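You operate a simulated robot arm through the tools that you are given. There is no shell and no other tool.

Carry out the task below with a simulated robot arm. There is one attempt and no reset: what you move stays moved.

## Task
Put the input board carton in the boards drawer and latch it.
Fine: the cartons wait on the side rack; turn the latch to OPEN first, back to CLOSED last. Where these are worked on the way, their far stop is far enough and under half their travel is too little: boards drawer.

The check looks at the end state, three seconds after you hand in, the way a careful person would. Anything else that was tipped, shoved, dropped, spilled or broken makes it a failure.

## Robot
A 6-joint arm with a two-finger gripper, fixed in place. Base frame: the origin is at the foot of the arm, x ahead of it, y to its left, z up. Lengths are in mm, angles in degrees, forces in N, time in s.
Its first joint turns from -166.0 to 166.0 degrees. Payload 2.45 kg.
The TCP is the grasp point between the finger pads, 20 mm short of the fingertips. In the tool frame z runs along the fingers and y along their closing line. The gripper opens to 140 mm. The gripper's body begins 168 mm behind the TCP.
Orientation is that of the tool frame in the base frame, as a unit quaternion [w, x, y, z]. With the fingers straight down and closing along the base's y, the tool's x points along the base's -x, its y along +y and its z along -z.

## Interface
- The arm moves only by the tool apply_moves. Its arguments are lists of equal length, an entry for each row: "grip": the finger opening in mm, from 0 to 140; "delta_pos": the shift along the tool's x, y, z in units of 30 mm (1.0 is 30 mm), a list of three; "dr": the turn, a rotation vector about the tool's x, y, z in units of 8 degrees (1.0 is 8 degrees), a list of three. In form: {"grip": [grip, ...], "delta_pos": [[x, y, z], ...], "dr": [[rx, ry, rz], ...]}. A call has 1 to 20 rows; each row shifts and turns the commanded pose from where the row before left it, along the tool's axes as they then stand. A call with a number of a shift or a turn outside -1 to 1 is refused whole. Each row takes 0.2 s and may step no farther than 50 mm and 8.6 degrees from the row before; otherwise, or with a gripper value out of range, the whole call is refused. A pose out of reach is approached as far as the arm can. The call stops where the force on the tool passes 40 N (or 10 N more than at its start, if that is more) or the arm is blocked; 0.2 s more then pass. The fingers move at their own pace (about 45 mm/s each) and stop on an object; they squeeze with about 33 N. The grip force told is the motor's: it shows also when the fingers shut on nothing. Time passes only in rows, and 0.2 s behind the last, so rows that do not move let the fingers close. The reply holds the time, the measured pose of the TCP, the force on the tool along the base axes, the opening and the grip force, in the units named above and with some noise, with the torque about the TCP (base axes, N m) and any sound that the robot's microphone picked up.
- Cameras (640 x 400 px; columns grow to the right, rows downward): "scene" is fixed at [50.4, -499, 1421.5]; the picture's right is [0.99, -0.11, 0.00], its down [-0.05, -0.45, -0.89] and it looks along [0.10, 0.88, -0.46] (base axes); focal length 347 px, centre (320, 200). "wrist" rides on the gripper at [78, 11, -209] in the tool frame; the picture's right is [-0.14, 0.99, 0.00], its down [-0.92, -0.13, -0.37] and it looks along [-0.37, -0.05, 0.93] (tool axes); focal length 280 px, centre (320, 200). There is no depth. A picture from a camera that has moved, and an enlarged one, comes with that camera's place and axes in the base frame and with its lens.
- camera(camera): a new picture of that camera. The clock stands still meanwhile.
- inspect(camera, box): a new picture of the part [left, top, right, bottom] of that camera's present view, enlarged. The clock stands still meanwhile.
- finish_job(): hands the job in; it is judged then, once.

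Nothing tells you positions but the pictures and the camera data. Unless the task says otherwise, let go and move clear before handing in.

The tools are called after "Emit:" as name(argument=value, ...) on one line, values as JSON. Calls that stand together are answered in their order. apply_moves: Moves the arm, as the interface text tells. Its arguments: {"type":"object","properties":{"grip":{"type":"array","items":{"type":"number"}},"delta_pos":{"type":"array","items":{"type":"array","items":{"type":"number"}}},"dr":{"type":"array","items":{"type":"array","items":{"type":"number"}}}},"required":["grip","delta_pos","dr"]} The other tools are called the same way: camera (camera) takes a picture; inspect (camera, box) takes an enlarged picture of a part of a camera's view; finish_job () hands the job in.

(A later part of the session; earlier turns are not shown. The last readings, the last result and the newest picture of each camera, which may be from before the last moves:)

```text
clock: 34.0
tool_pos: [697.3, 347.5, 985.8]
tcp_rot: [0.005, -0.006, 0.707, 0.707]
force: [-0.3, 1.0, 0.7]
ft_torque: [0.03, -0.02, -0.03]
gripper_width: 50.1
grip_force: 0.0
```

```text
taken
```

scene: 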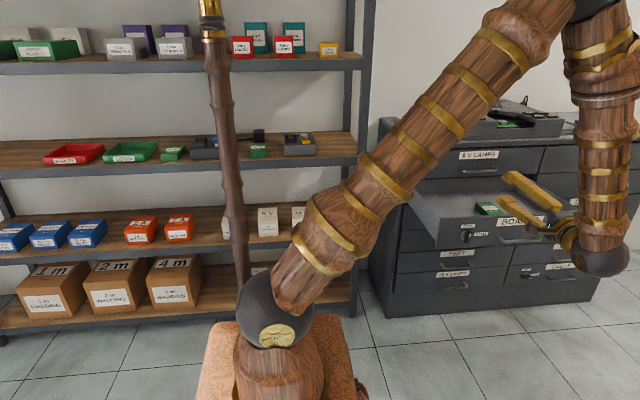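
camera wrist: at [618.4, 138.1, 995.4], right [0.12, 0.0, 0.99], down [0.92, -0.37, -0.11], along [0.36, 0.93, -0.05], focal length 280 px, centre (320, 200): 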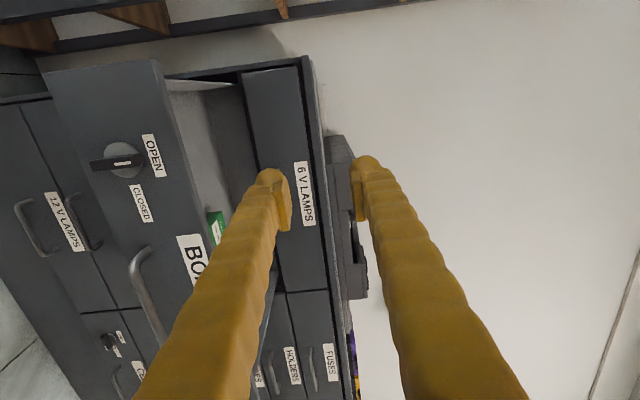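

Emit:
apply_moves(grip=[50, 50, 50, 50, 50, 50, 50, 50, 50, 50, 50, 50], delta_pos=[[0, 0, 0], [0, 0, 0], [0, 0, 0], [0, 0, 0], [0, 0, 0], [0, 0, 0], [0, 0, 0], [0, 0, 0], [0, 0, 0], [0, 0, 0], [0, 0, 0], [0, 0, 0]], dr=[[1, 0, 0], [1, 0, 0], [1, 0, 0], [1, 0, 0], [1, 0, 0], [1, 0, 0], [1, 0, 0], [1, 0, 0], [1, 0, 0], [1, 0, 0], [1, 0, 0], [0.25, 0, 0]])

Emit:
camera(camera="wrist")

Emit:
inspect(camera="scene", box=[400, 130, 600, 260])

```text
clock: 36.6
tool_pos: [698.5, 347.3, 985.8]
tcp_rot: [0.008, 0.0, 1.0, -0.001]
force: [-0.8, 0.0, -0.1]
ft_torque: [0.0, -0.01, 0.0]
gripper_width: 50.0
grip_force: 0.1
```

```text
taken
camera wrist: at [615.7, 358.1, 1193.7], right [0.14, 0.99, 0.0], down [0.92, -0.13, 0.38], along [0.38, -0.05, -0.92], focal length 280 px, centre (320, 200)
```

wrist: 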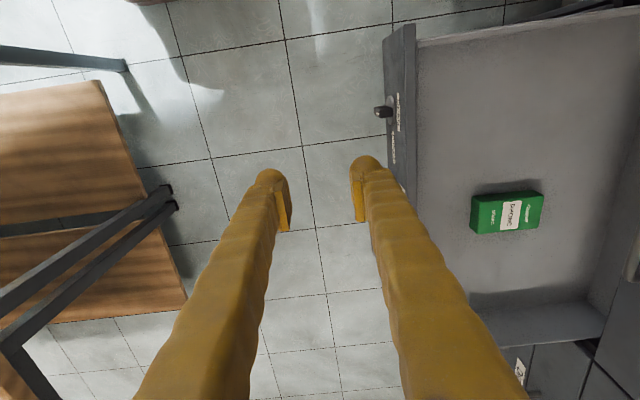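

```text
3.08 times, centred on (500, 195) of scene
camera zoom: at [50.4, -499.0, 1421.5], right [0.99, -0.11, 0.0], down [-0.05, -0.45, -0.89], along [0.1, 0.88, -0.46], focal length 1068 px, centre (-234, 215)
```

zoom: 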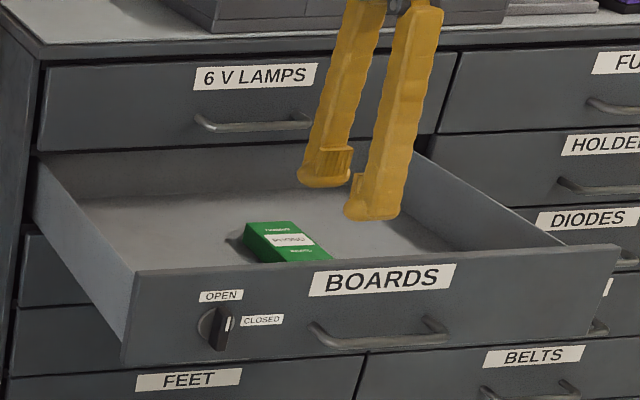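

The drawer holds one green carton with ample free floor to its left. Now I'll go look at the side rack (at negative y): move to the middle and yaw the camera to face it.

Emit:
inspect(camera="wrist", box=[460, 170, 560, 250])

Emit:
apply_moves(grip=[50, 50, 50, 50, 50, 50, 50, 50, 50, 50, 50], delta_pos=[[0.3, -1, 0], [0.3, -1, 0], [0.3, -1, 0], [0.3, -1, 0], [0.3, -1, 0], [0.3, -1, 0], [0.3, -1, 0], [0.3, -1, 0], [0.3, -1, 0], [0.3, -1, 0], [0.3, -1, 0]], dr=[[0, 0, 0], [0, 0, 0], [0, 0, 0], [0, 0, 0], [0, 0, 0], [0, 0, 0], [0, 0, 0], [0, 0, 0], [0, 0, 0], [0, 0, 0], [0, 0, 0]])

Emit:
apply_moves(grip=[50, 50, 50, 50, 50, 50, 50, 50, 50, 50, 50, 50], delta_pos=[[0, 0, 0], [0, 0, 0], [0, 0, 0], [0, 0, 0], [0, 0, 0], [0, 0, 0], [0, 0, 0], [0, 0, 0], [0, 0, 0], [0, 0, 0], [0, 0, 0], [0, 0, 0]], dr=[[0, 0, 1], [0, 0, 1], [0, 0, 1], [0, 0, 1], [0, 0, 1], [0, 0, 1], [0, 0, 1], [0, 0, 1], [0, 0, 1], [0, 0, 1], [0, 0, 1], [0, 0, 0.25]])

Emit:
camera(camera="wrist")

Emit:
camera(camera="scene")

```text
5.00 times, centred on (510, 210) of wrist
camera zoom: at [615.7, 358.1, 1193.7], right [0.14, 0.99, 0.0], down [0.92, -0.13, 0.38], along [0.38, -0.05, -0.92], focal length 1402 px, centre (-630, 150)
```

zoom: 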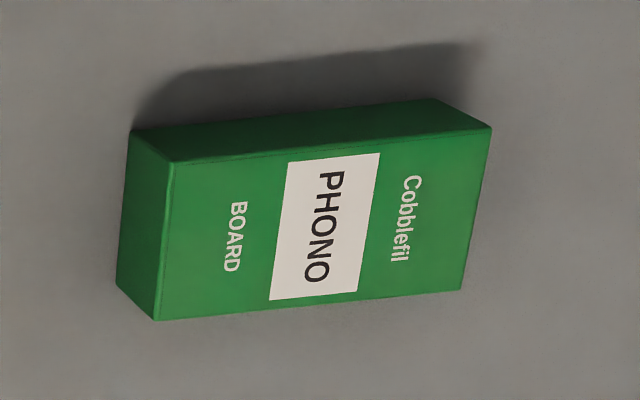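

```text
clock: 39.0
tool_pos: [598.8, 17.5, 984.9]
tcp_rot: [0.008, -0.001, 1.0, 0.0]
force: [-0.2, -0.5, 0.0]
ft_torque: [0.03, 0.01, -0.01]
gripper_width: 50.1
grip_force: 0.1
```

```text
clock: 41.6
tool_pos: [599.6, 16.7, 984.7]
tcp_rot: [0.005, 0.707, 0.707, 0.006]
force: [-0.4, -0.9, -0.5]
ft_torque: [0.0, 0.0, 0.03]
gripper_width: 50.0
grip_force: 0.1
```

```text
taken
camera wrist: at [606.0, 95.1, 1193.7], right [0.99, -0.14, 0.02], down [-0.13, -0.92, 0.37], along [-0.04, -0.37, -0.93], focal length 280 px, centre (320, 200)
```

wrist: 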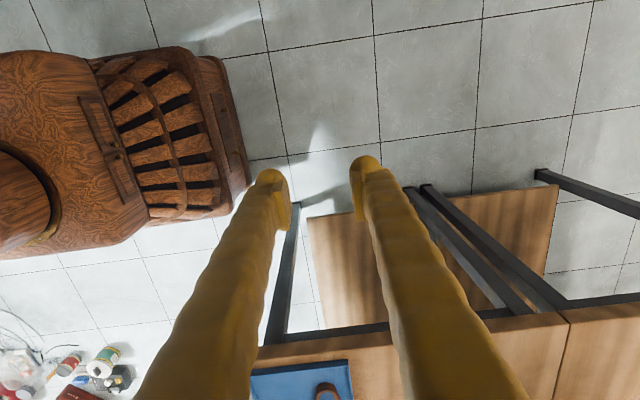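

```text
taken
```

scene: 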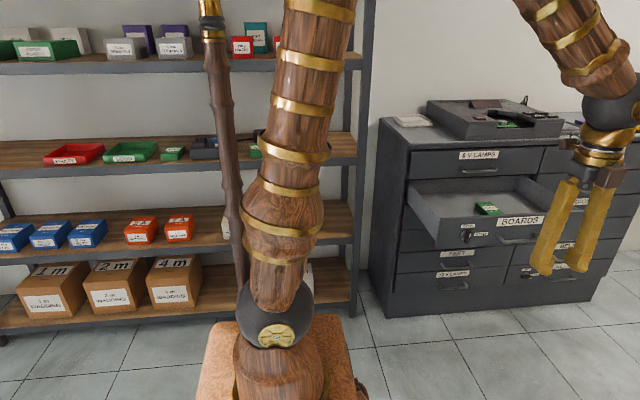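

The rack's upper shelf is at the bottom of view, with a blue mat. I'll tilt the tool toward −y to look into the rack.

Emit:
apply_moves(grip=[50, 50, 50, 50, 50], delta_pos=[[0, 0, 0], [0, 0, 0], [0, 0, 0], [0, 0, 0], [0, 0, 0]], dr=[[0, -1, 0], [0, -1, 0], [0, -1, 0], [0, -1, 0], [0, -1, 0]])

Emit:
camera(camera="wrist")

```text
clock: 42.8
tool_pos: [599.9, 16.3, 985.0]
tcp_rot: [0.248, 0.666, 0.663, -0.236]
force: [-0.1, 0.0, 0.5]
ft_torque: [0.02, -0.02, 0.01]
gripper_width: 50.0
grip_force: 0.0
```

```text
taken
camera wrist: at [607.4, 210.9, 1094.6], right [0.99, -0.1, 0.11], down [-0.14, -0.47, 0.87], along [-0.04, -0.88, -0.48], focal length 280 px, centre (320, 200)
```

wrist: 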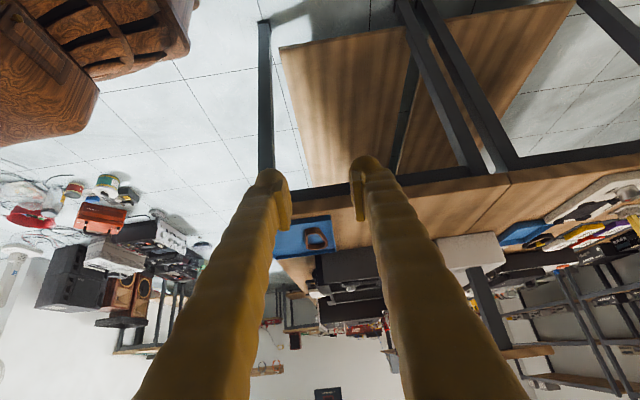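

What's at −y is a workbench, not a rack of cartons; the rack with the green cartons on its middle shelf is the one in the scene camera. I'll zoom in on those while un-tilting the arm.

Emit:
inspect(camera="scene", box=[150, 130, 220, 170])

Emit:
inspect(camera="scene", box=[230, 130, 330, 170])

Emit:
inspect(camera="wrist", box=[240, 180, 640, 400])

Emit:
inspect(camera="scene", box=[0, 0, 150, 100])

```text
9.14 times, centred on (185, 150) of scene
camera zoom: at [50.4, -499.0, 1421.5], right [0.99, -0.11, 0.0], down [-0.05, -0.45, -0.89], along [0.1, 0.88, -0.46], focal length 3172 px, centre (1554, 657)
```

zoom: 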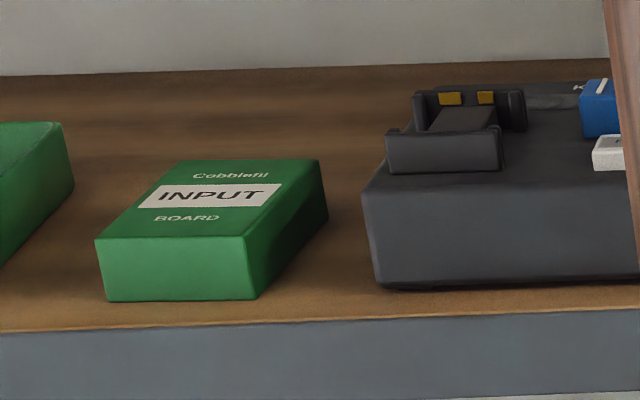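

```text
6.40 times, centred on (280, 150) of scene
camera zoom: at [50.4, -499.0, 1421.5], right [0.99, -0.11, 0.0], down [-0.05, -0.45, -0.89], along [0.1, 0.88, -0.46], focal length 2221 px, centre (576, 520)
```

zoom: 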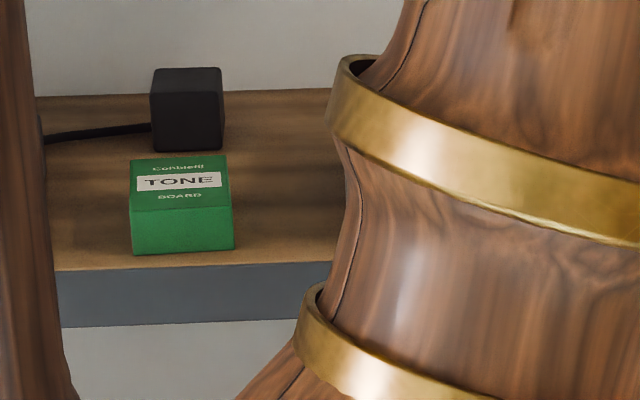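

```text
1.60 times, centred on (440, 290) of wrist
camera zoom: at [607.4, 210.9, 1094.6], right [0.99, -0.1, 0.11], down [-0.14, -0.47, 0.87], along [-0.04, -0.88, -0.48], focal length 449 px, centre (128, 56)
```

zoom: 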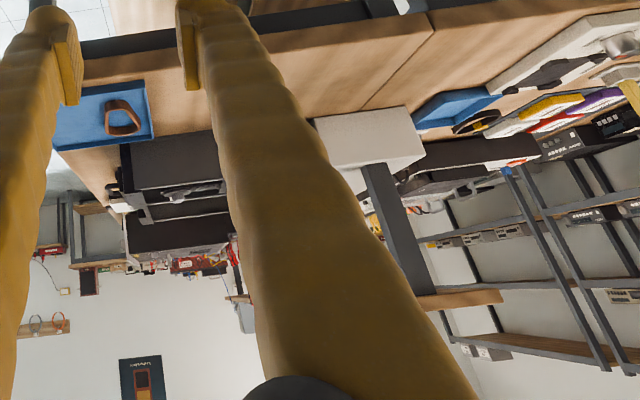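

```text
4.00 times, centred on (75, 50) of scene
camera zoom: at [50.4, -499.0, 1421.5], right [0.99, -0.11, 0.0], down [-0.05, -0.45, -0.89], along [0.1, 0.88, -0.46], focal length 1388 px, centre (1300, 800)
```

zoom: 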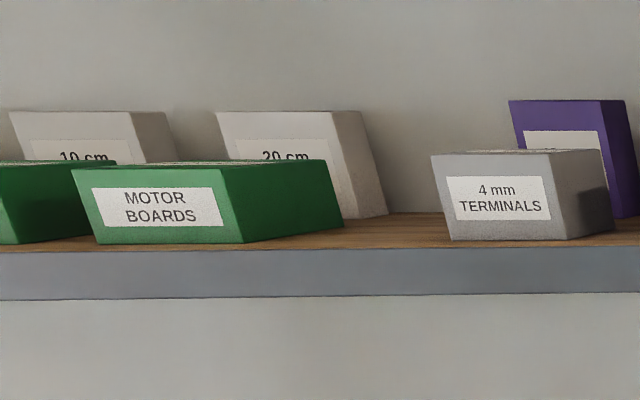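

The INPUT carton is on the middle shelf of that rack, between the GOOD tray and a grey device. Before swinging over there, I need to know where the tall vertical pole (left of the arm) stands; I'll un-tilt and yaw the camera to look back toward the base.

Emit:
apply_moves(grip=[50, 50, 50, 50, 50, 50, 50, 50, 50, 50, 50, 50, 50, 50, 50, 50, 50], delta_pos=[[0, 0, 0], [0, 0, 0], [0, 0, 0], [0, 0, 0], [0, 0, 0], [0, 0, 0], [0, 0, 0], [0, 0, 0], [0, 0, 0], [0, 0, 0], [0, 0, 0], [0, 0, 0], [0, 0, 0], [0, 0, 0], [0, 0, 0], [0, 0, 0], [0, 0, 0]], dr=[[0, 1, 0], [0, 1, 0], [0, 1, 0], [0, 1, 0], [0, 1, 0], [0, 0, 1], [0, 0, 1], [0, 0, 1], [0, 0, 1], [0, 0, 1], [0, 0, 1], [0, 0, 1], [0, 0, 1], [0, 0, 1], [0, 0, 1], [0, 0, 1], [0, 0, 0.25]])

Emit:
camera(camera="wrist")

Emit:
inspect(camera="scene", box=[180, 0, 320, 400])

Emit:
inspect(camera="scene", box=[190, 200, 310, 300])

```text
clock: 46.4
tool_pos: [597.7, -8.2, 980.7]
tcp_rot: [-0.019, 0.999, 0.03, 0.009]
force: [0.3, 0.0, -0.3]
ft_torque: [0.0, 0.01, 0.0]
gripper_width: 49.8
grip_force: 0.1
out of reach, approached as far as the arm can: row 16, 17
```

```text
taken
camera wrist: at [672.3, -22.5, 1192.2], right [-0.08, -1.0, -0.04], down [-0.93, 0.06, 0.35], along [-0.35, 0.06, -0.93], focal length 280 px, centre (320, 200)
```

wrist: 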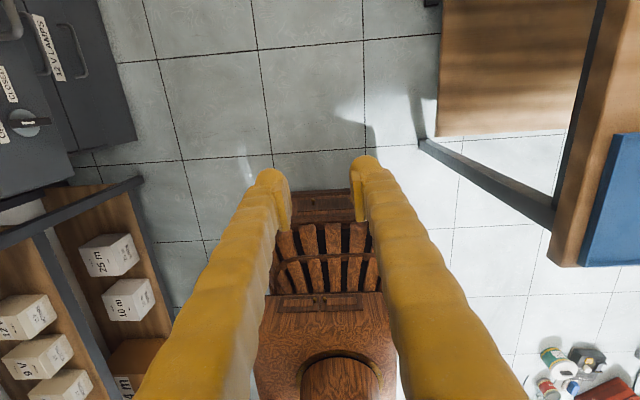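

```text
1.00 times, centred on (250, 200) of scene (not enlarged: the box is as wide or as high as the picture)
camera zoom: at [50.4, -499.0, 1421.5], right [0.99, -0.11, 0.0], down [-0.05, -0.45, -0.89], along [0.1, 0.88, -0.46], focal length 347 px, centre (390, 200)
```

zoom: 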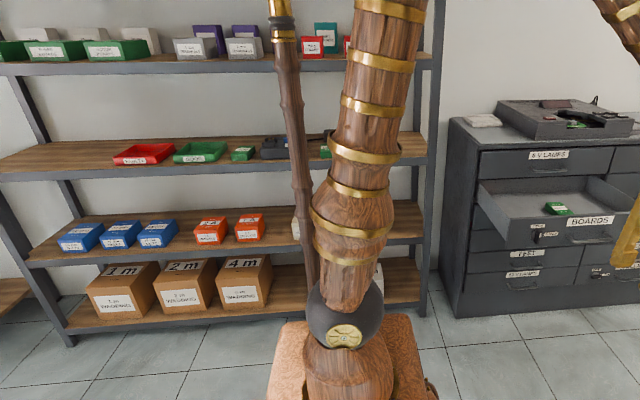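

```text
4.00 times, centred on (250, 250) of scene
camera zoom: at [50.4, -499.0, 1421.5], right [0.99, -0.11, 0.0], down [-0.05, -0.45, -0.89], along [0.1, 0.88, -0.46], focal length 1388 px, centre (600, 0)
```

zoom: 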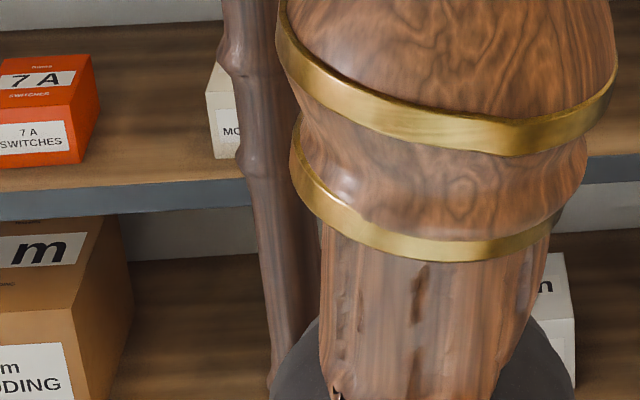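

Emit:
apply_moves(grip=[50, 50, 50, 50, 50, 50], delta_pos=[[0, 0, 0], [0, 0, 0], [0, 0, 0], [0, 0, 0], [0, 0, 0], [0, 0, 0]], dr=[[0, 0, -1], [0, -1, 0], [0, -1, 0], [0, -1, 0], [0, -1, 0], [0, 0, 0]])

Emit:
camera(camera="wrist")

```text
clock: 47.8
tool_pos: [598.2, -7.7, 983.1]
tcp_rot: [0.012, 0.959, 0.102, -0.264]
force: [-0.1, 0.1, -0.1]
ft_torque: [-0.02, -0.01, 0.01]
gripper_width: 49.7
grip_force: 0.2
```

```text
taken
camera wrist: at [771.0, 11.5, 1122.4], right [0.08, -1.0, 0.04], down [-0.61, -0.02, 0.79], along [-0.79, -0.09, -0.61], focal length 280 px, centre (320, 200)
```

wrist: 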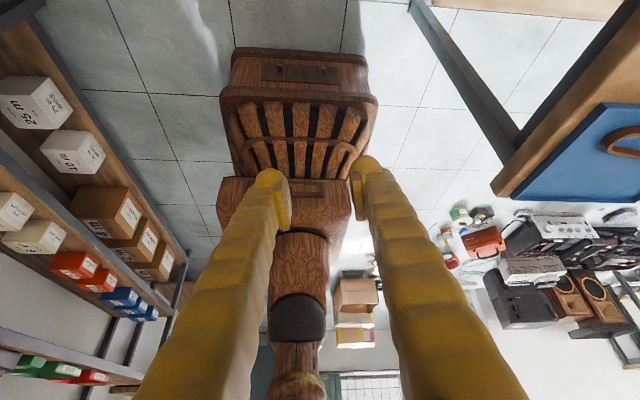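

The area between base and rack is hidden by the left finger. I'll spread the fingers and yaw a little to look past them.

Emit:
apply_moves(grip=[140, 140, 140, 140, 140], delta_pos=[[0, 0, 0], [0, 0, 0], [0, 0, 0], [0, 0, 0], [0, 0, 0]], dr=[[0, 0, 0], [0, 0, 0], [0, 0, 0], [0, 0, 0], [0, 0, 0]])

Emit:
camera(camera="wrist")

Emit:
apply_moves(grip=[140, 140, 140], delta_pos=[[0, 0, 0], [0, 0, 0], [0, 0, 0]], dr=[[0.5, 0, -0.8], [0.5, 0, -0.8], [0.5, 0, -0.8]])

Emit:
camera(camera="wrist")

```text
clock: 49.0
tool_pos: [598.3, -6.5, 980.8]
tcp_rot: [0.011, 0.959, 0.101, -0.263]
force: [0.1, 0.7, 0.1]
ft_torque: [0.01, -0.01, -0.01]
gripper_width: 139.9
grip_force: 0.0
```

```text
taken
camera wrist: at [770.8, 11.5, 1122.5], right [0.08, -1.0, 0.04], down [-0.61, -0.02, 0.79], along [-0.78, -0.09, -0.61], focal length 280 px, centre (320, 200)
```

wrist: 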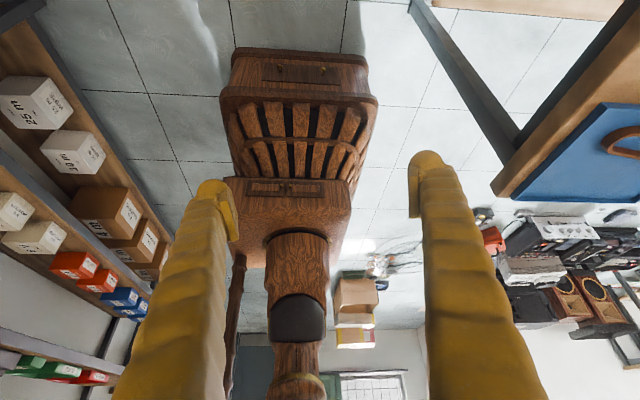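

```text
clock: 49.8
tool_pos: [598.8, -7.2, 982.7]
tcp_rot: [-0.133, 0.924, 0.233, -0.271]
force: [-0.2, -0.8, -0.6]
ft_torque: [0.0, 0.01, 0.0]
gripper_width: 139.8
grip_force: 0.1
```

```text
taken
camera wrist: at [777.5, -3.8, 1115.3], right [0.25, -0.92, -0.31], down [-0.53, -0.4, 0.75], along [-0.81, -0.03, -0.58], focal length 280 px, centre (320, 200)
```

wrist: 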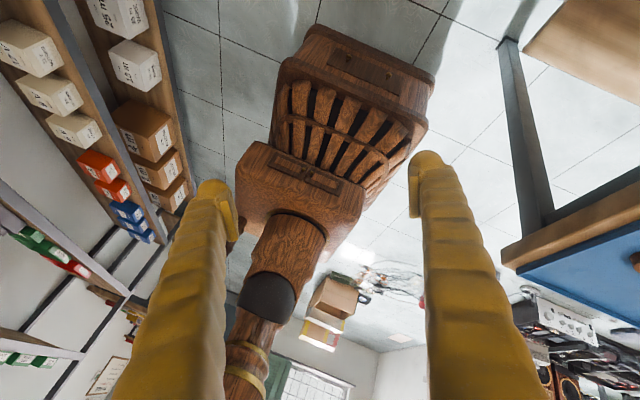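

The pole rises from a corner of the robot's own pedestal, at roughly (−68, 185), i.e. at azimuth ~110° — right in the direction of the carton. I need its height, so I'll look above the normal picture.

Emit:
inspect(camera="scene", box=[0, 0, 640, 20])

Emit:
inspect(camera="scene", box=[0, 0, 20, 400])

Emit:
inspect(camera="wrist", box=[0, 380, 640, 400])

Emit:
inspect(camera="scene", box=[0, 380, 640, 400])

```text
1.00 times, centred on (320, 10) of scene (not enlarged: the box is as wide or as high as the picture)
camera zoom: at [50.4, -499.0, 1421.5], right [0.99, -0.11, 0.0], down [-0.05, -0.45, -0.89], along [0.1, 0.88, -0.46], focal length 347 px, centre (320, 390)
```

zoom: 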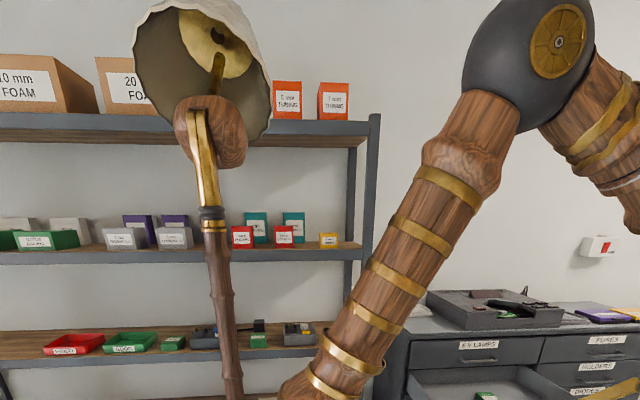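

```text
1.00 times, centred on (10, 200) of scene (not enlarged: the box is as wide or as high as the picture)
camera zoom: at [50.4, -499.0, 1421.5], right [0.99, -0.11, 0.0], down [-0.05, -0.45, -0.89], along [0.1, 0.88, -0.46], focal length 347 px, centre (630, 200)
```

zoom: 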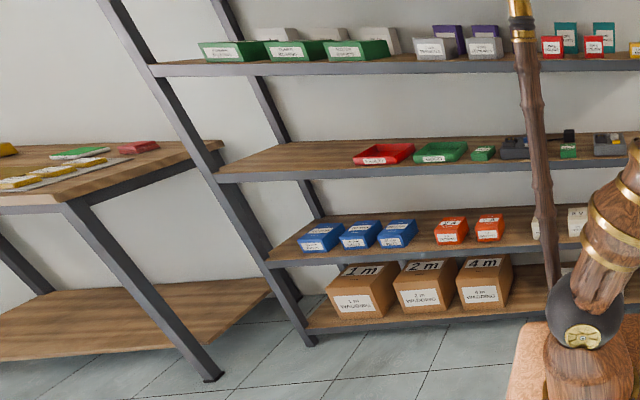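

```text
1.00 times, centred on (320, 390) of wrist (not enlarged: the box is as wide or as high as the picture)
camera zoom: at [777.5, -3.8, 1115.3], right [0.25, -0.92, -0.31], down [-0.53, -0.4, 0.75], along [-0.81, -0.03, -0.58], focal length 280 px, centre (320, 10)
```

zoom: 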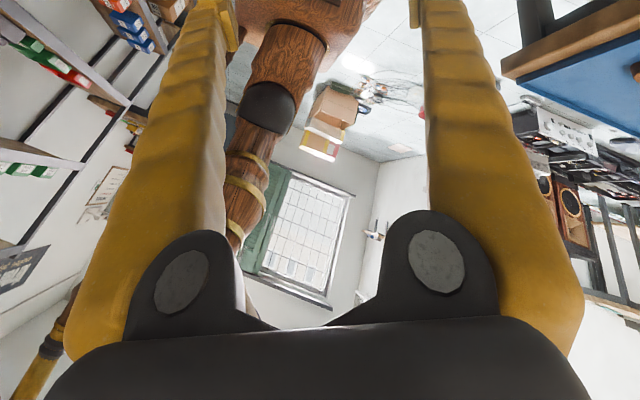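

```text
1.00 times, centred on (320, 390) of scene (not enlarged: the box is as wide or as high as the picture)
camera zoom: at [50.4, -499.0, 1421.5], right [0.99, -0.11, 0.0], down [-0.05, -0.45, -0.89], along [0.1, 0.88, -0.46], focal length 347 px, centre (320, 10)
```

zoom: 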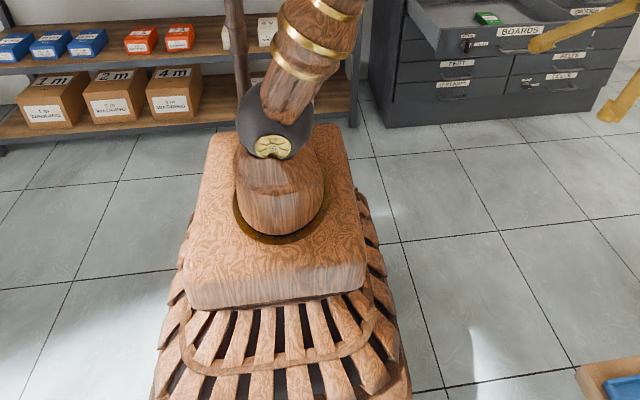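

The pole is a lamp standing on the robot's pedestal near (−56, 172), up to z≈1650 — an obstacle in the way to the carton. I'll return to a clean orientation, then move to +y and look back along −x at both the lamp and the carton.

Emit:
apply_moves(grip=[140, 140, 140, 140, 140, 140, 140], delta_pos=[[0, 0, 0], [0, 0, 0], [0, 0, 0], [0, 0, 0], [0, 0, 0], [0, 0, 0], [0, 0, 0]], dr=[[-0.5, 0, 0.8], [-0.5, 0, 0.8], [-0.5, 0, 0.8], [0, 1, 0], [0, 1, 0], [0, 1, 0], [0, 1, 0]])

Emit:
apply_moves(grip=[140, 140, 140, 140, 140, 140, 140, 140, 140, 140, 140, 140, 140, 140, 140, 140, 140, 140, 140, 140], delta_pos=[[0, 0, 0], [0, 0, 0], [0, 0, 0], [0, 0, 0], [0, 0, 0], [0, 0, 0], [0, 0, 0], [0, 0, 0], [0, 0, 0], [0, 0, 0], [0, 0, 0], [0, 0, 0], [0, 0, 0], [0, 0, 0], [0, 0, 0], [0, 0, 0], [0, 0, 0], [0, 0, 0], [0, 0, 0], [0, 0, 0]], dr=[[0, 0, -1], [0, 0, -1], [0, 0, -1], [0, 0, -1], [0, 0, -1], [0, 0, -1], [0, 0, -1], [0, 0, -1], [0, 0, -1], [0, 0, -1], [0, 0, -1], [0, 0, -1], [0, 0, -1], [0, 0, -1], [0, 0, -1], [0, 0, -1], [0, 0, -1], [0, 0, -1], [0, 0, -1], [0, 0, -1]])

```text
clock: 51.4
tool_pos: [598.1, -7.1, 982.5]
tcp_rot: [-0.018, 0.995, 0.1, 0.012]
force: [0.9, 0.8, -0.1]
ft_torque: [0.03, -0.01, 0.01]
gripper_width: 140.1
grip_force: 0.1
```

```text
clock: 55.6
tool_pos: [597.8, -7.5, 981.7]
tcp_rot: [0.008, 0.073, 0.997, 0.019]
force: [0.3, 0.0, 0.1]
ft_torque: [0.0, -0.01, -0.05]
gripper_width: 139.9
grip_force: 0.1
```

Emit:
apply_moves(grip=[140, 140, 140, 140, 140, 140, 140, 140, 140, 140, 140, 140, 140, 140, 140, 140, 140, 140, 140, 140], delta_pos=[[0, 0, 0], [0.312, 0.99, -0.12], [0.312, 0.99, -0.12], [0.312, 0.99, -0.12], [0.312, 0.99, -0.12], [0.312, 0.99, -0.12], [0.312, 0.99, -0.12], [0.312, 0.99, -0.12], [0.312, 0.99, -0.12], [0.312, 0.99, -0.12], [0.312, 0.99, -0.12], [0.312, 0.99, -0.12], [0.312, 0.99, -0.12], [0.312, 0.99, -0.12], [0.312, 0.99, -0.12], [0.312, 0.99, -0.12], [0.312, 0.99, -0.12], [0.312, 0.99, -0.12], [0.312, 0.99, -0.12], [0.312, 0.99, -0.12]], dr=[[0.27, 0.115, -1], [0, 0, 0], [0, 0, 0], [0, 0, 0], [0, 0, 0], [0, 0, 0], [0, 0, 0], [0, 0, 0], [0, 0, 0], [0, 0, 0], [0, 0, 0], [0, 0, 0], [0, 0, 0], [0, 0, 0], [0, 0, 0], [0, 0, 0], [0, 0, 0], [0, 0, 0], [0, 0, 0], [0, 0, 0]])

Emit:
apply_moves(grip=[140, 140, 140, 140, 140, 140, 140, 140, 140, 140], delta_pos=[[0, 0, 0], [0, 0, 0], [0, 0, 0], [0, 0, 0], [0, 0, 0], [0, 0, 0], [0, 0, 0], [0, 0, 0], [0, 0, 0], [0, 0, 0]], dr=[[0, 1, 0], [0, 1, 0], [0, 1, 0], [0, 1, 0], [0, 1, 0], [0, 1, 0], [0, 1, 0], [0, 1, 0], [0, 1, 0], [0, 1, 0]])

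Emit:
camera(camera="wrist")

Emit:
camera(camera="scene")

```text
clock: 59.8
tool_pos: [423.4, 558.7, 1052.4]
tcp_rot: [0.001, 0.003, 1.0, 0.001]
force: [0.3, 0.4, -0.3]
ft_torque: [-0.05, -0.01, -0.02]
gripper_width: 140.1
grip_force: 0.1
```

```text
clock: 62.0
tool_pos: [418.5, 559.1, 1046.3]
tcp_rot: [-0.641, 0.004, 0.767, 0.006]
force: [-0.2, -0.3, -0.5]
ft_torque: [0.0, -0.03, 0.0]
gripper_width: 140.0
grip_force: 0.1
out of reach, approached as far as the arm can: row 10
```

```text
taken
camera wrist: at [608.9, 565.2, 1161.1], right [0.04, 0.99, -0.13], down [0.53, -0.13, -0.84], along [-0.85, -0.04, -0.53], focal length 280 px, centre (320, 200)
```

wrist: 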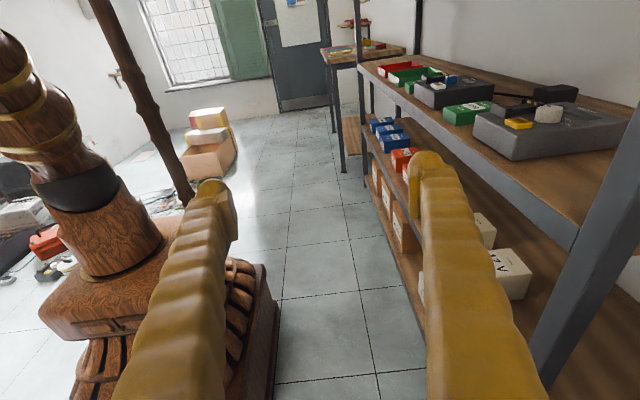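

```text
taken
```

scene: 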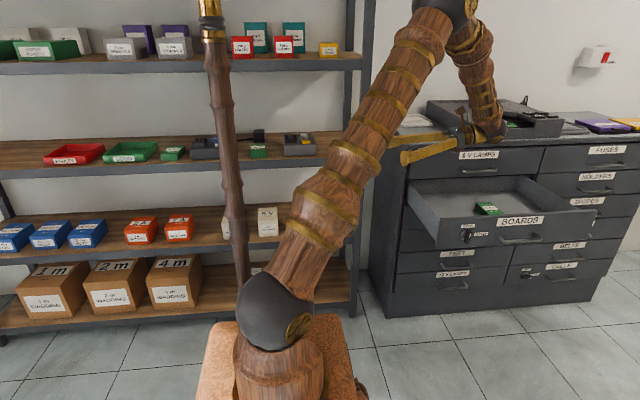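

The lamp mast is confirmed at about (−58, 181), and I can see the rack's middle shelf with cartons. I'll close the fingers to see the foot of the lamp and zoom into the shelf.

Emit:
apply_moves(grip=[20, 20, 20, 20, 20, 20, 20, 20], delta_pos=[[0, 0, 0], [0, 0, 0], [0, 0, 0], [0, 0, 0], [0, 0, 0], [0, 0, 0], [0, 0, 0], [0, 0, 0]], dr=[[0, 0, 0], [0, 0, 0], [0, 0, 0], [0, 0, 0], [0, 0, 0], [0, 0, 0], [0, 0, 0], [0, 0, 0]])

Emit:
inspect(camera="wrist", box=[0, 0, 320, 400])

Emit:
inspect(camera="wrist", box=[100, 150, 280, 260])

Emit:
inspect(camera="wrist", box=[350, 40, 530, 150])

Emit:
inspect(camera="wrist", box=[0, 0, 640, 20])

```text
clock: 63.8
tool_pos: [417.7, 557.1, 1045.8]
tcp_rot: [-0.641, 0.005, 0.768, 0.006]
force: [-0.4, 1.2, 0.1]
ft_torque: [0.01, -0.03, 0.03]
gripper_width: 19.9
grip_force: 0.1
```

```text
1.00 times, centred on (160, 200) of wrist (not enlarged: the box is as wide or as high as the picture)
camera zoom: at [608.6, 565.3, 1160.5], right [0.04, 0.99, -0.13], down [0.53, -0.13, -0.84], along [-0.85, -0.04, -0.53], focal length 280 px, centre (480, 200)
```

zoom: 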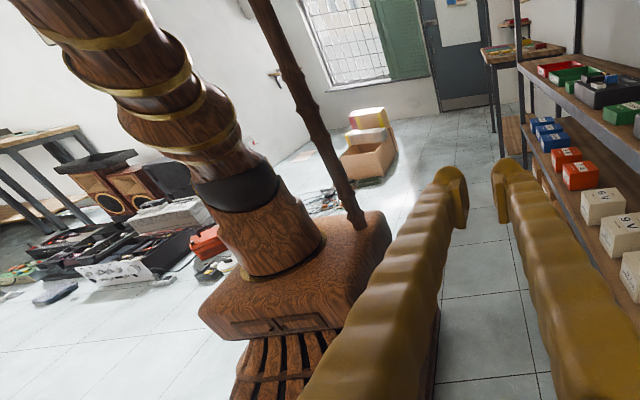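

```text
3.56 times, centred on (190, 205) of wrist
camera zoom: at [608.6, 565.3, 1160.5], right [0.04, 0.99, -0.13], down [0.53, -0.13, -0.84], along [-0.85, -0.04, -0.53], focal length 997 px, centre (782, 182)
```

zoom: 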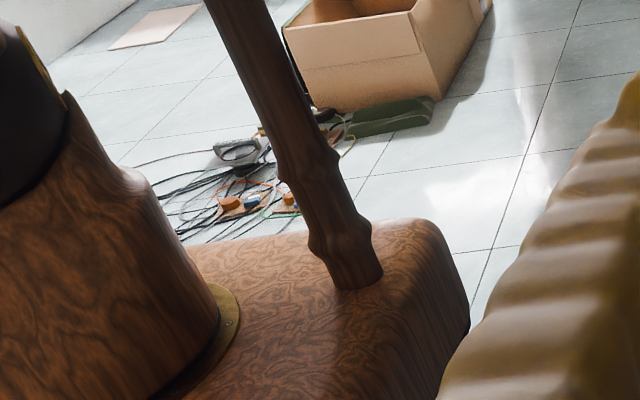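

```text
3.56 times, centred on (440, 95) of wrist
camera zoom: at [608.6, 565.3, 1160.5], right [0.04, 0.99, -0.13], down [0.53, -0.13, -0.84], along [-0.85, -0.04, -0.53], focal length 997 px, centre (-107, 573)
```

zoom: 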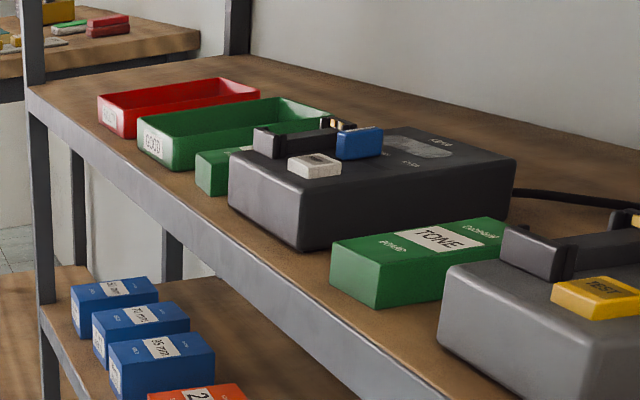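

```text
1.00 times, centred on (320, 10) of wrist (not enlarged: the box is as wide or as high as the picture)
camera zoom: at [608.6, 565.3, 1160.5], right [0.04, 0.99, -0.13], down [0.53, -0.13, -0.84], along [-0.85, -0.04, -0.53], focal length 280 px, centre (320, 390)
```

zoom: 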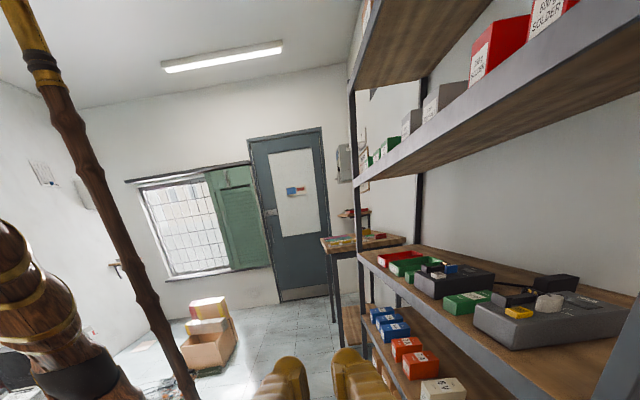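

The lamp is rigidly set in the robot's own pedestal. From two views, the INPUT carton is about 65×103×29 mm, centred at (−401, 924), standing on the shelf at z≈919, yawed about −4°. I'll approach it with the tool heading +y and pitched 60° down, fingers closing along x; first I reorient here.

Emit:
apply_moves(grip=[90, 90, 90, 90, 90, 90, 90, 90, 90, 90], delta_pos=[[0, 0, 0], [0, 0, 0], [0, 0, 0], [0, 0, 0], [0, 0, 0], [0, 0, 0], [0, 0, 0], [0, 0, 0], [0, 0, 0], [0, 0, 0]], dr=[[0, -0.996, 0], [0, -0.996, 0], [0, -0.996, 0], [0, -0.996, 0], [0, -0.996, 0], [0, -0.996, 0], [0, -0.996, 0], [0, -0.996, 0], [0, -0.996, 0], [0, -0.996, 0]])

Emit:
apply_moves(grip=[90, 90, 90, 90, 90, 90, 90, 90, 90, 90, 90, 90, 90, 90, 90, 90], delta_pos=[[0, 0, 0], [0, 0, 0], [0, 0, 0], [0, 0, 0], [0, 0, 0], [0, 0, 0], [0, 0, 0], [0, 0, 0], [0, 0, 0], [0, 0, 0], [0, 0, 0], [0, 0, 0], [0, 0, 0], [0, 0, 0], [0, 0, 0], [0, 0, 0]], dr=[[0, 0, -1], [0, 0, -1], [0, 0, -1], [0, 0, -1], [0, 0, -1], [0, 0, -1], [0, 0, -1], [0, 0, -1], [0, 0, -1], [0, 0, -1], [0, 0, -1], [0, 0, -0.25], [0, -1, 0], [0, -1, 0], [0, -1, 0], [0, -0.75, 0]])

Emit:
camera(camera="scene")

```text
clock: 66.0
tool_pos: [418.1, 557.4, 1046.5]
tcp_rot: [-0.002, 0.003, 1.0, 0.001]
force: [-0.1, -0.1, 0.3]
ft_torque: [-0.02, -0.03, 0.01]
gripper_width: 90.2
grip_force: 0.0
```

```text
clock: 69.4
tool_pos: [418.3, 557.3, 1045.5]
tcp_rot: [0.183, -0.68, 0.686, 0.185]
force: [-0.1, 0.5, -0.1]
ft_torque: [0.01, -0.01, 0.02]
gripper_width: 89.9
grip_force: 0.1
```

```text
taken
```

scene: 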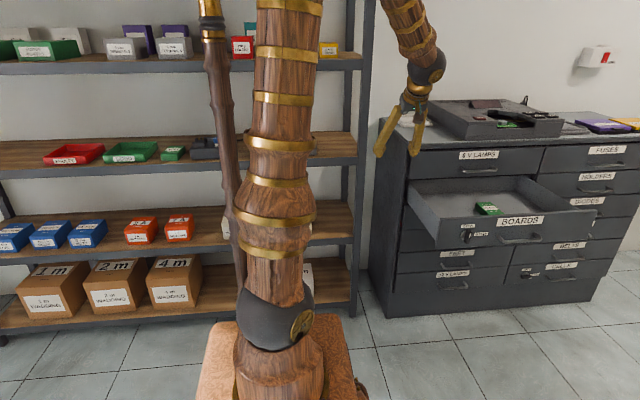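

Emit:
apply_moves(grip=[90, 90, 90, 90, 90, 90, 90, 90, 90, 90, 90], delta_pos=[[-0.25, 0.964, 0.13], [-0.25, 0.964, 0.13], [-0.25, 0.964, 0.13], [-0.25, 0.964, 0.13], [-0.25, 0.964, 0.13], [-0.25, 0.964, 0.13], [-0.25, 0.964, 0.13], [-0.25, 0.964, 0.13], [-0.25, 0.964, 0.13], [-0.25, 0.964, 0.13], [-0.25, 0.964, 0.13]], dr=[[0, 0, 0], [0, 0, 0], [0, 0, 0], [0, 0, 0], [0, 0, 0], [0, 0, 0], [0, 0, 0], [0, 0, 0], [0, 0, 0], [0, 0, 0], [0, 0, 0]])

Emit:
inspect(camera="scene", box=[0, 0, 640, 200])

Emit:
camera(camera="wrist")

```text
clock: 71.9
tool_pos: [211.1, 641.8, 1043.8]
tcp_rot: [0.193, -0.622, 0.74, 0.167]
force: [-0.8, 0.3, 0.4]
ft_torque: [0.0, -0.11, -0.06]
gripper_width: 90.1
grip_force: 0.1
stopped in row 11: the arm was blocked; the commanded pose is now the measured one
```

```text
1.00 times, centred on (320, 100) of scene (not enlarged: the box is as wide or as high as the picture)
camera zoom: at [50.4, -499.0, 1421.5], right [0.99, -0.11, 0.0], down [-0.05, -0.45, -0.89], along [0.1, 0.88, -0.46], focal length 347 px, centre (320, 300)
```

zoom: 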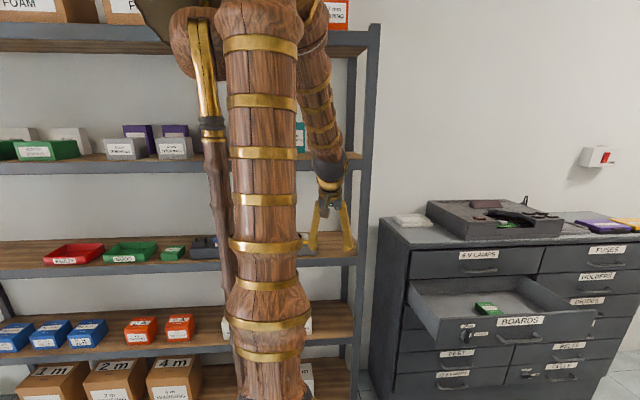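

```text
taken
camera wrist: at [171.4, 474.5, 1187.6], right [-0.95, 0.29, 0.07], down [0.24, 0.59, 0.77], along [0.18, 0.76, -0.63], focal length 280 px, centre (320, 200)
```

wrist: 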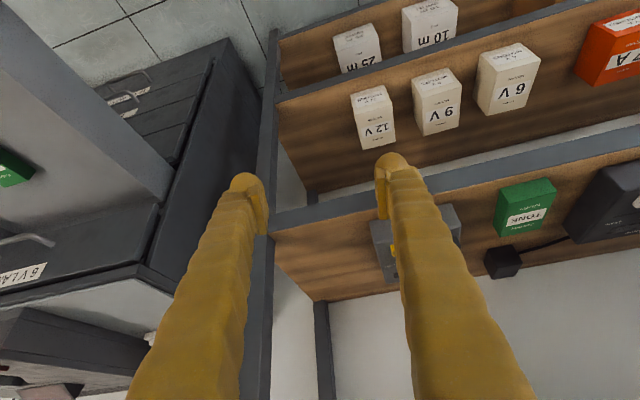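

The arm was blocked there: the upper arm seems to have met the lamp. I'll look closely before backing away.

Emit:
inspect(camera="scene", box=[130, 0, 370, 4])

Emit:
inspect(camera="scene", box=[0, 0, 640, 4])

Emit:
inspect(camera="scene", box=[180, 0, 340, 100])

```text
2.67 times, centred on (250, 2) of scene
camera zoom: at [50.4, -499.0, 1421.5], right [0.99, -0.11, 0.0], down [-0.05, -0.45, -0.89], along [0.1, 0.88, -0.46], focal length 925 px, centre (507, 728)
```

zoom: 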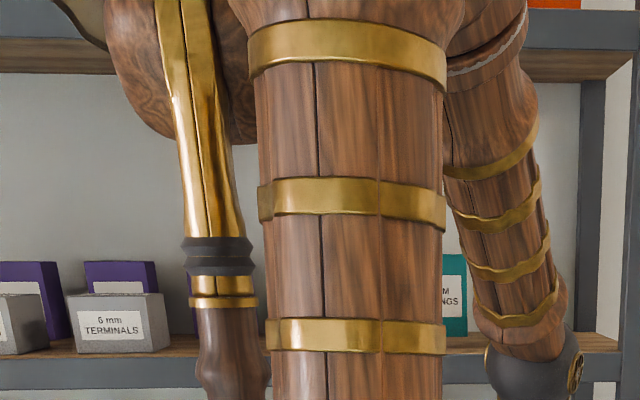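

```text
1.00 times, centred on (320, 2) of scene (not enlarged: the box is as wide or as high as the picture)
camera zoom: at [50.4, -499.0, 1421.5], right [0.99, -0.11, 0.0], down [-0.05, -0.45, -0.89], along [0.1, 0.88, -0.46], focal length 347 px, centre (320, 398)
```

zoom: 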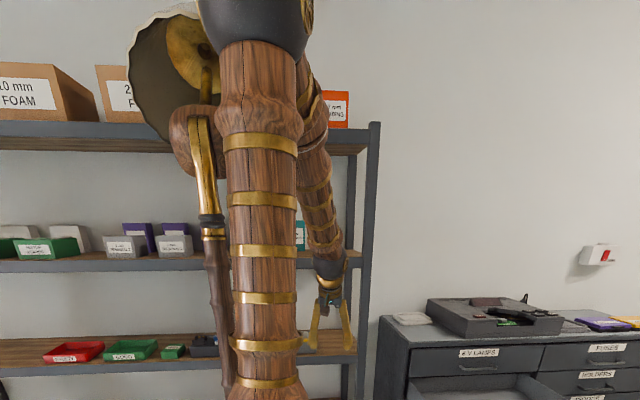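

```text
4.00 times, centred on (260, 50) of scene
camera zoom: at [50.4, -499.0, 1421.5], right [0.99, -0.11, 0.0], down [-0.05, -0.45, -0.89], along [0.1, 0.88, -0.46], focal length 1388 px, centre (560, 800)
```

zoom: 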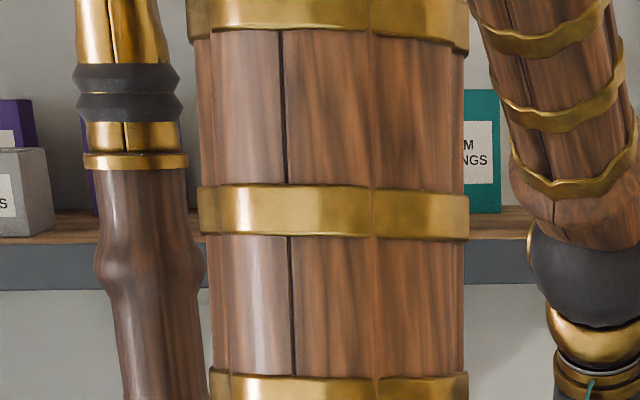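

The arm met the lamp's horn-shaped head (at z≈1600) because the elbow was high and near the axis. I'll back away, then try a lower, stretched posture to see whether the arm can pass beneath the head.

Emit:
apply_moves(grip=[90, 90, 90, 90, 90, 90], delta_pos=[[0.16, -0.88, -0.1], [0.16, -0.88, -0.1], [0.16, -0.88, -0.1], [0.16, -0.88, -0.1], [0, 0, 0], [0, 0, 0]], dr=[[0, 0, 0], [0, 0, 0], [0, 0, 0], [0, 0, 0], [-0.283, 0.004, -0.5], [-0.283, 0.004, -0.5]])

Emit:
inspect(camera="scene", box=[0, 0, 640, 4])

```text
clock: 73.3
tool_pos: [302.0, 601.5, 1043.2]
tcp_rot: [0.177, -0.684, 0.684, 0.182]
force: [0.1, 0.1, -0.3]
ft_torque: [0.01, 0.01, -0.05]
gripper_width: 89.9
grip_force: 0.1
```

```text
1.00 times, centred on (320, 2) of scene (not enlarged: the box is as wide or as high as the picture)
camera zoom: at [50.4, -499.0, 1421.5], right [0.99, -0.11, 0.0], down [-0.05, -0.45, -0.89], along [0.1, 0.88, -0.46], focal length 347 px, centre (320, 398)
```

zoom: 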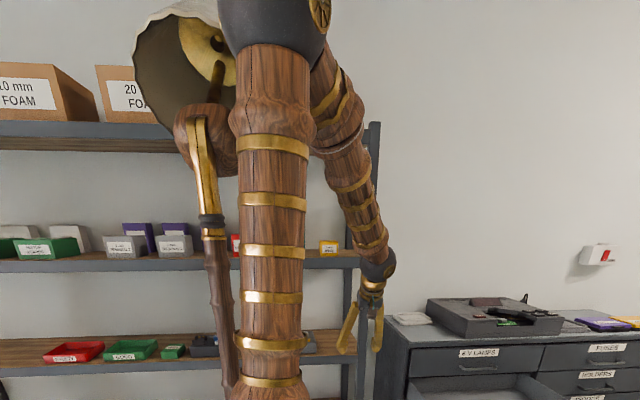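

Emit:
apply_moves(grip=[90, 90, 90, 90, 90, 90, 90, 90, 90, 90, 90, 90], delta_pos=[[0.094, 0.139, 0.94], [0.094, 0.139, 0.94], [0.094, 0.139, 0.94], [0.094, 0.139, 0.94], [0.094, 0.139, 0.94], [0.094, 0.139, 0.94], [0.094, 0.139, 0.94], [0.094, 0.139, 0.94], [0.094, 0.139, 0.94], [0.094, 0.139, 0.94], [0.094, 0.139, 0.94], [0.094, 0.139, 0.94]], dr=[[0, 0, 0], [0, 0, 0], [0, 0, 0], [0, 0, 0], [0, 0, 0], [0, 0, 0], [0, 0, 0], [0, 0, 0], [0, 0, 0], [0, 0, 0], [0, 0, 0], [0, 0, 0]])

Emit:
inspect(camera="scene", box=[0, 0, 640, 104])

Emit:
camera(camera="wrist")

```text
clock: 75.9
tool_pos: [250.5, 737.5, 733.0]
tcp_rot: [0.177, -0.683, 0.684, 0.183]
force: [0.3, 0.4, 0.3]
ft_torque: [-0.02, 0.01, -0.03]
gripper_width: 90.0
grip_force: 0.0
```

```text
1.00 times, centred on (320, 52) of scene (not enlarged: the box is as wide or as high as the picture)
camera zoom: at [50.4, -499.0, 1421.5], right [0.99, -0.11, 0.0], down [-0.05, -0.45, -0.89], along [0.1, 0.88, -0.46], focal length 347 px, centre (320, 348)
```

zoom: 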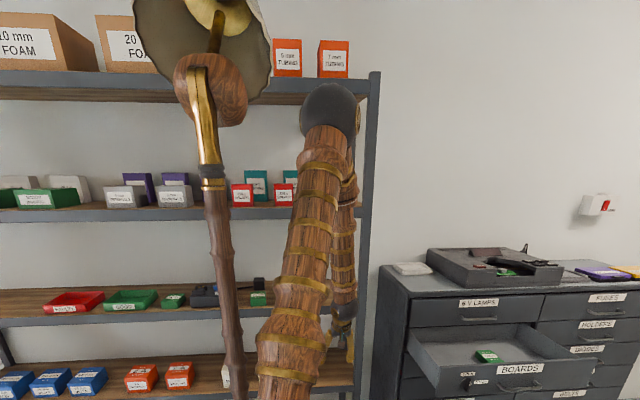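

```text
taken
camera wrist: at [239.6, 566.1, 877.0], right [-0.99, 0.12, 0.07], down [0.13, 0.62, 0.77], along [0.05, 0.78, -0.63], focal length 280 px, centre (320, 200)
```

wrist: 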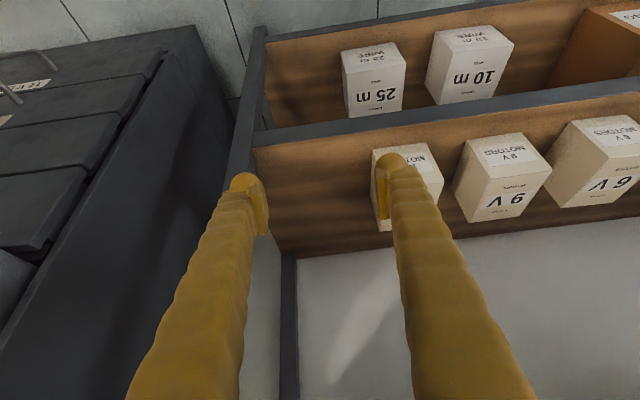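

The elbow is now well below the lamp's head. I'll sweep left step by step and watch for contact with the mast.

Emit:
apply_moves(grip=[90, 90, 90, 90, 90], delta_pos=[[0, 0.8, 0], [0, 0.8, 0], [0, 0.8, 0], [0, 0.8, 0], [0, 0.8, 0]], dr=[[0, 0, 0], [0, 0, 0], [0, 0, 0], [0, 0, 0], [0, 0, 0]])

Emit:
inspect(camera="scene", box=[0, 0, 640, 204])

```text
clock: 77.1
tool_pos: [130.8, 737.4, 733.1]
tcp_rot: [0.177, -0.683, 0.685, 0.181]
force: [-1.7, -0.7, -0.1]
ft_torque: [0.03, -0.03, 0.02]
gripper_width: 90.3
grip_force: 0.0
```

```text
1.00 times, centred on (320, 102) of scene (not enlarged: the box is as wide or as high as the picture)
camera zoom: at [50.4, -499.0, 1421.5], right [0.99, -0.11, 0.0], down [-0.05, -0.45, -0.89], along [0.1, 0.88, -0.46], focal length 347 px, centre (320, 298)
```

zoom: 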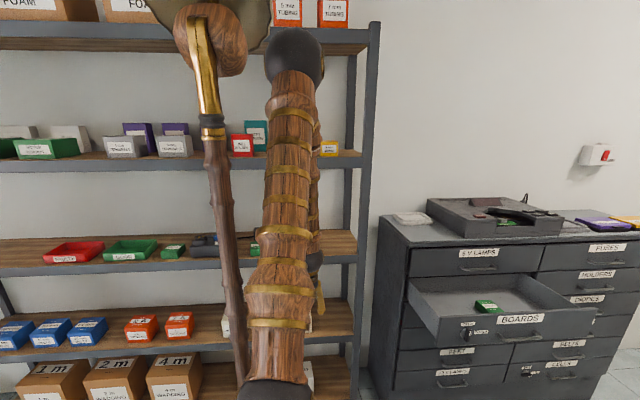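

Emit:
apply_moves(grip=[90, 90, 90, 90], delta_pos=[[0, 0.4, 0], [0, 0.4, 0], [0, 0.4, 0], [0, 0.4, 0]], dr=[[0, 0, 0], [0, 0, 0], [0, 0, 0], [0, 0, 0]])

Emit:
apply_moves(grip=[90, 90, 90, 90], delta_pos=[[0, 0.4, 0], [0, 0.4, 0], [0, 0.4, 0], [0, 0.4, 0]], dr=[[0, 0, 0], [0, 0, 0], [0, 0, 0], [0, 0, 0]])

Emit:
inspect(camera="scene", box=[0, 0, 640, 204])

Emit:
inspect(camera="scene", box=[180, 100, 340, 300])

```text
clock: 78.1
tool_pos: [81.5, 737.8, 733.6]
tcp_rot: [0.176, -0.684, 0.684, 0.182]
force: [0.8, 1.3, 0.1]
ft_torque: [0.0, 0.01, 0.02]
gripper_width: 90.2
grip_force: 0.0
```

```text
clock: 79.1
tool_pos: [67.2, 736.7, 733.4]
tcp_rot: [-0.172, 0.685, -0.683, -0.185]
force: [-0.3, 1.1, -0.6]
ft_torque: [0.03, -0.02, -0.01]
gripper_width: 90.1
grip_force: 0.0
out of reach, approached as far as the arm can: row 2, 3, 4
```

```text
1.00 times, centred on (320, 102) of scene (not enlarged: the box is as wide or as high as the picture)
camera zoom: at [50.4, -499.0, 1421.5], right [0.99, -0.11, 0.0], down [-0.05, -0.45, -0.89], along [0.1, 0.88, -0.46], focal length 347 px, centre (320, 298)
```

zoom: 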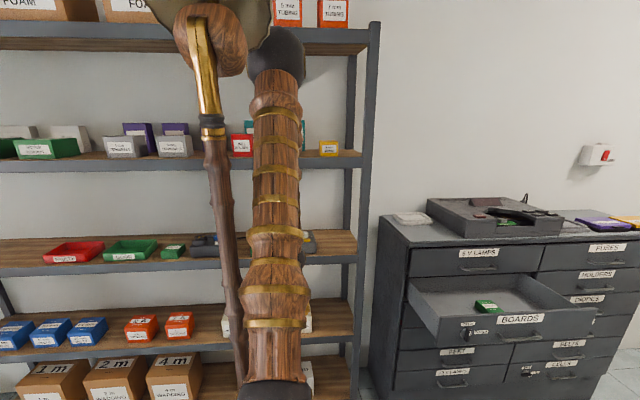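

```text
2.00 times, centred on (260, 200) of scene
camera zoom: at [50.4, -499.0, 1421.5], right [0.99, -0.11, 0.0], down [-0.05, -0.45, -0.89], along [0.1, 0.88, -0.46], focal length 694 px, centre (440, 200)
```

zoom: 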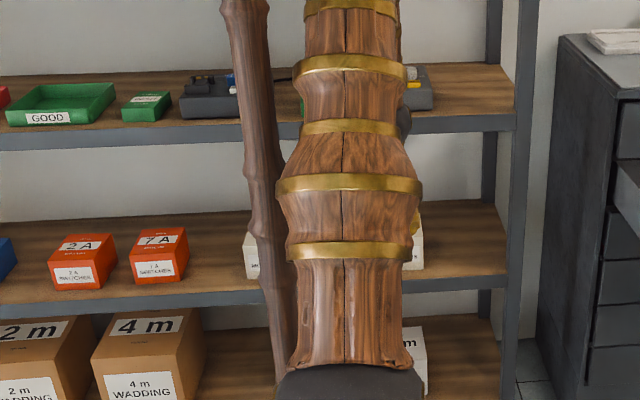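

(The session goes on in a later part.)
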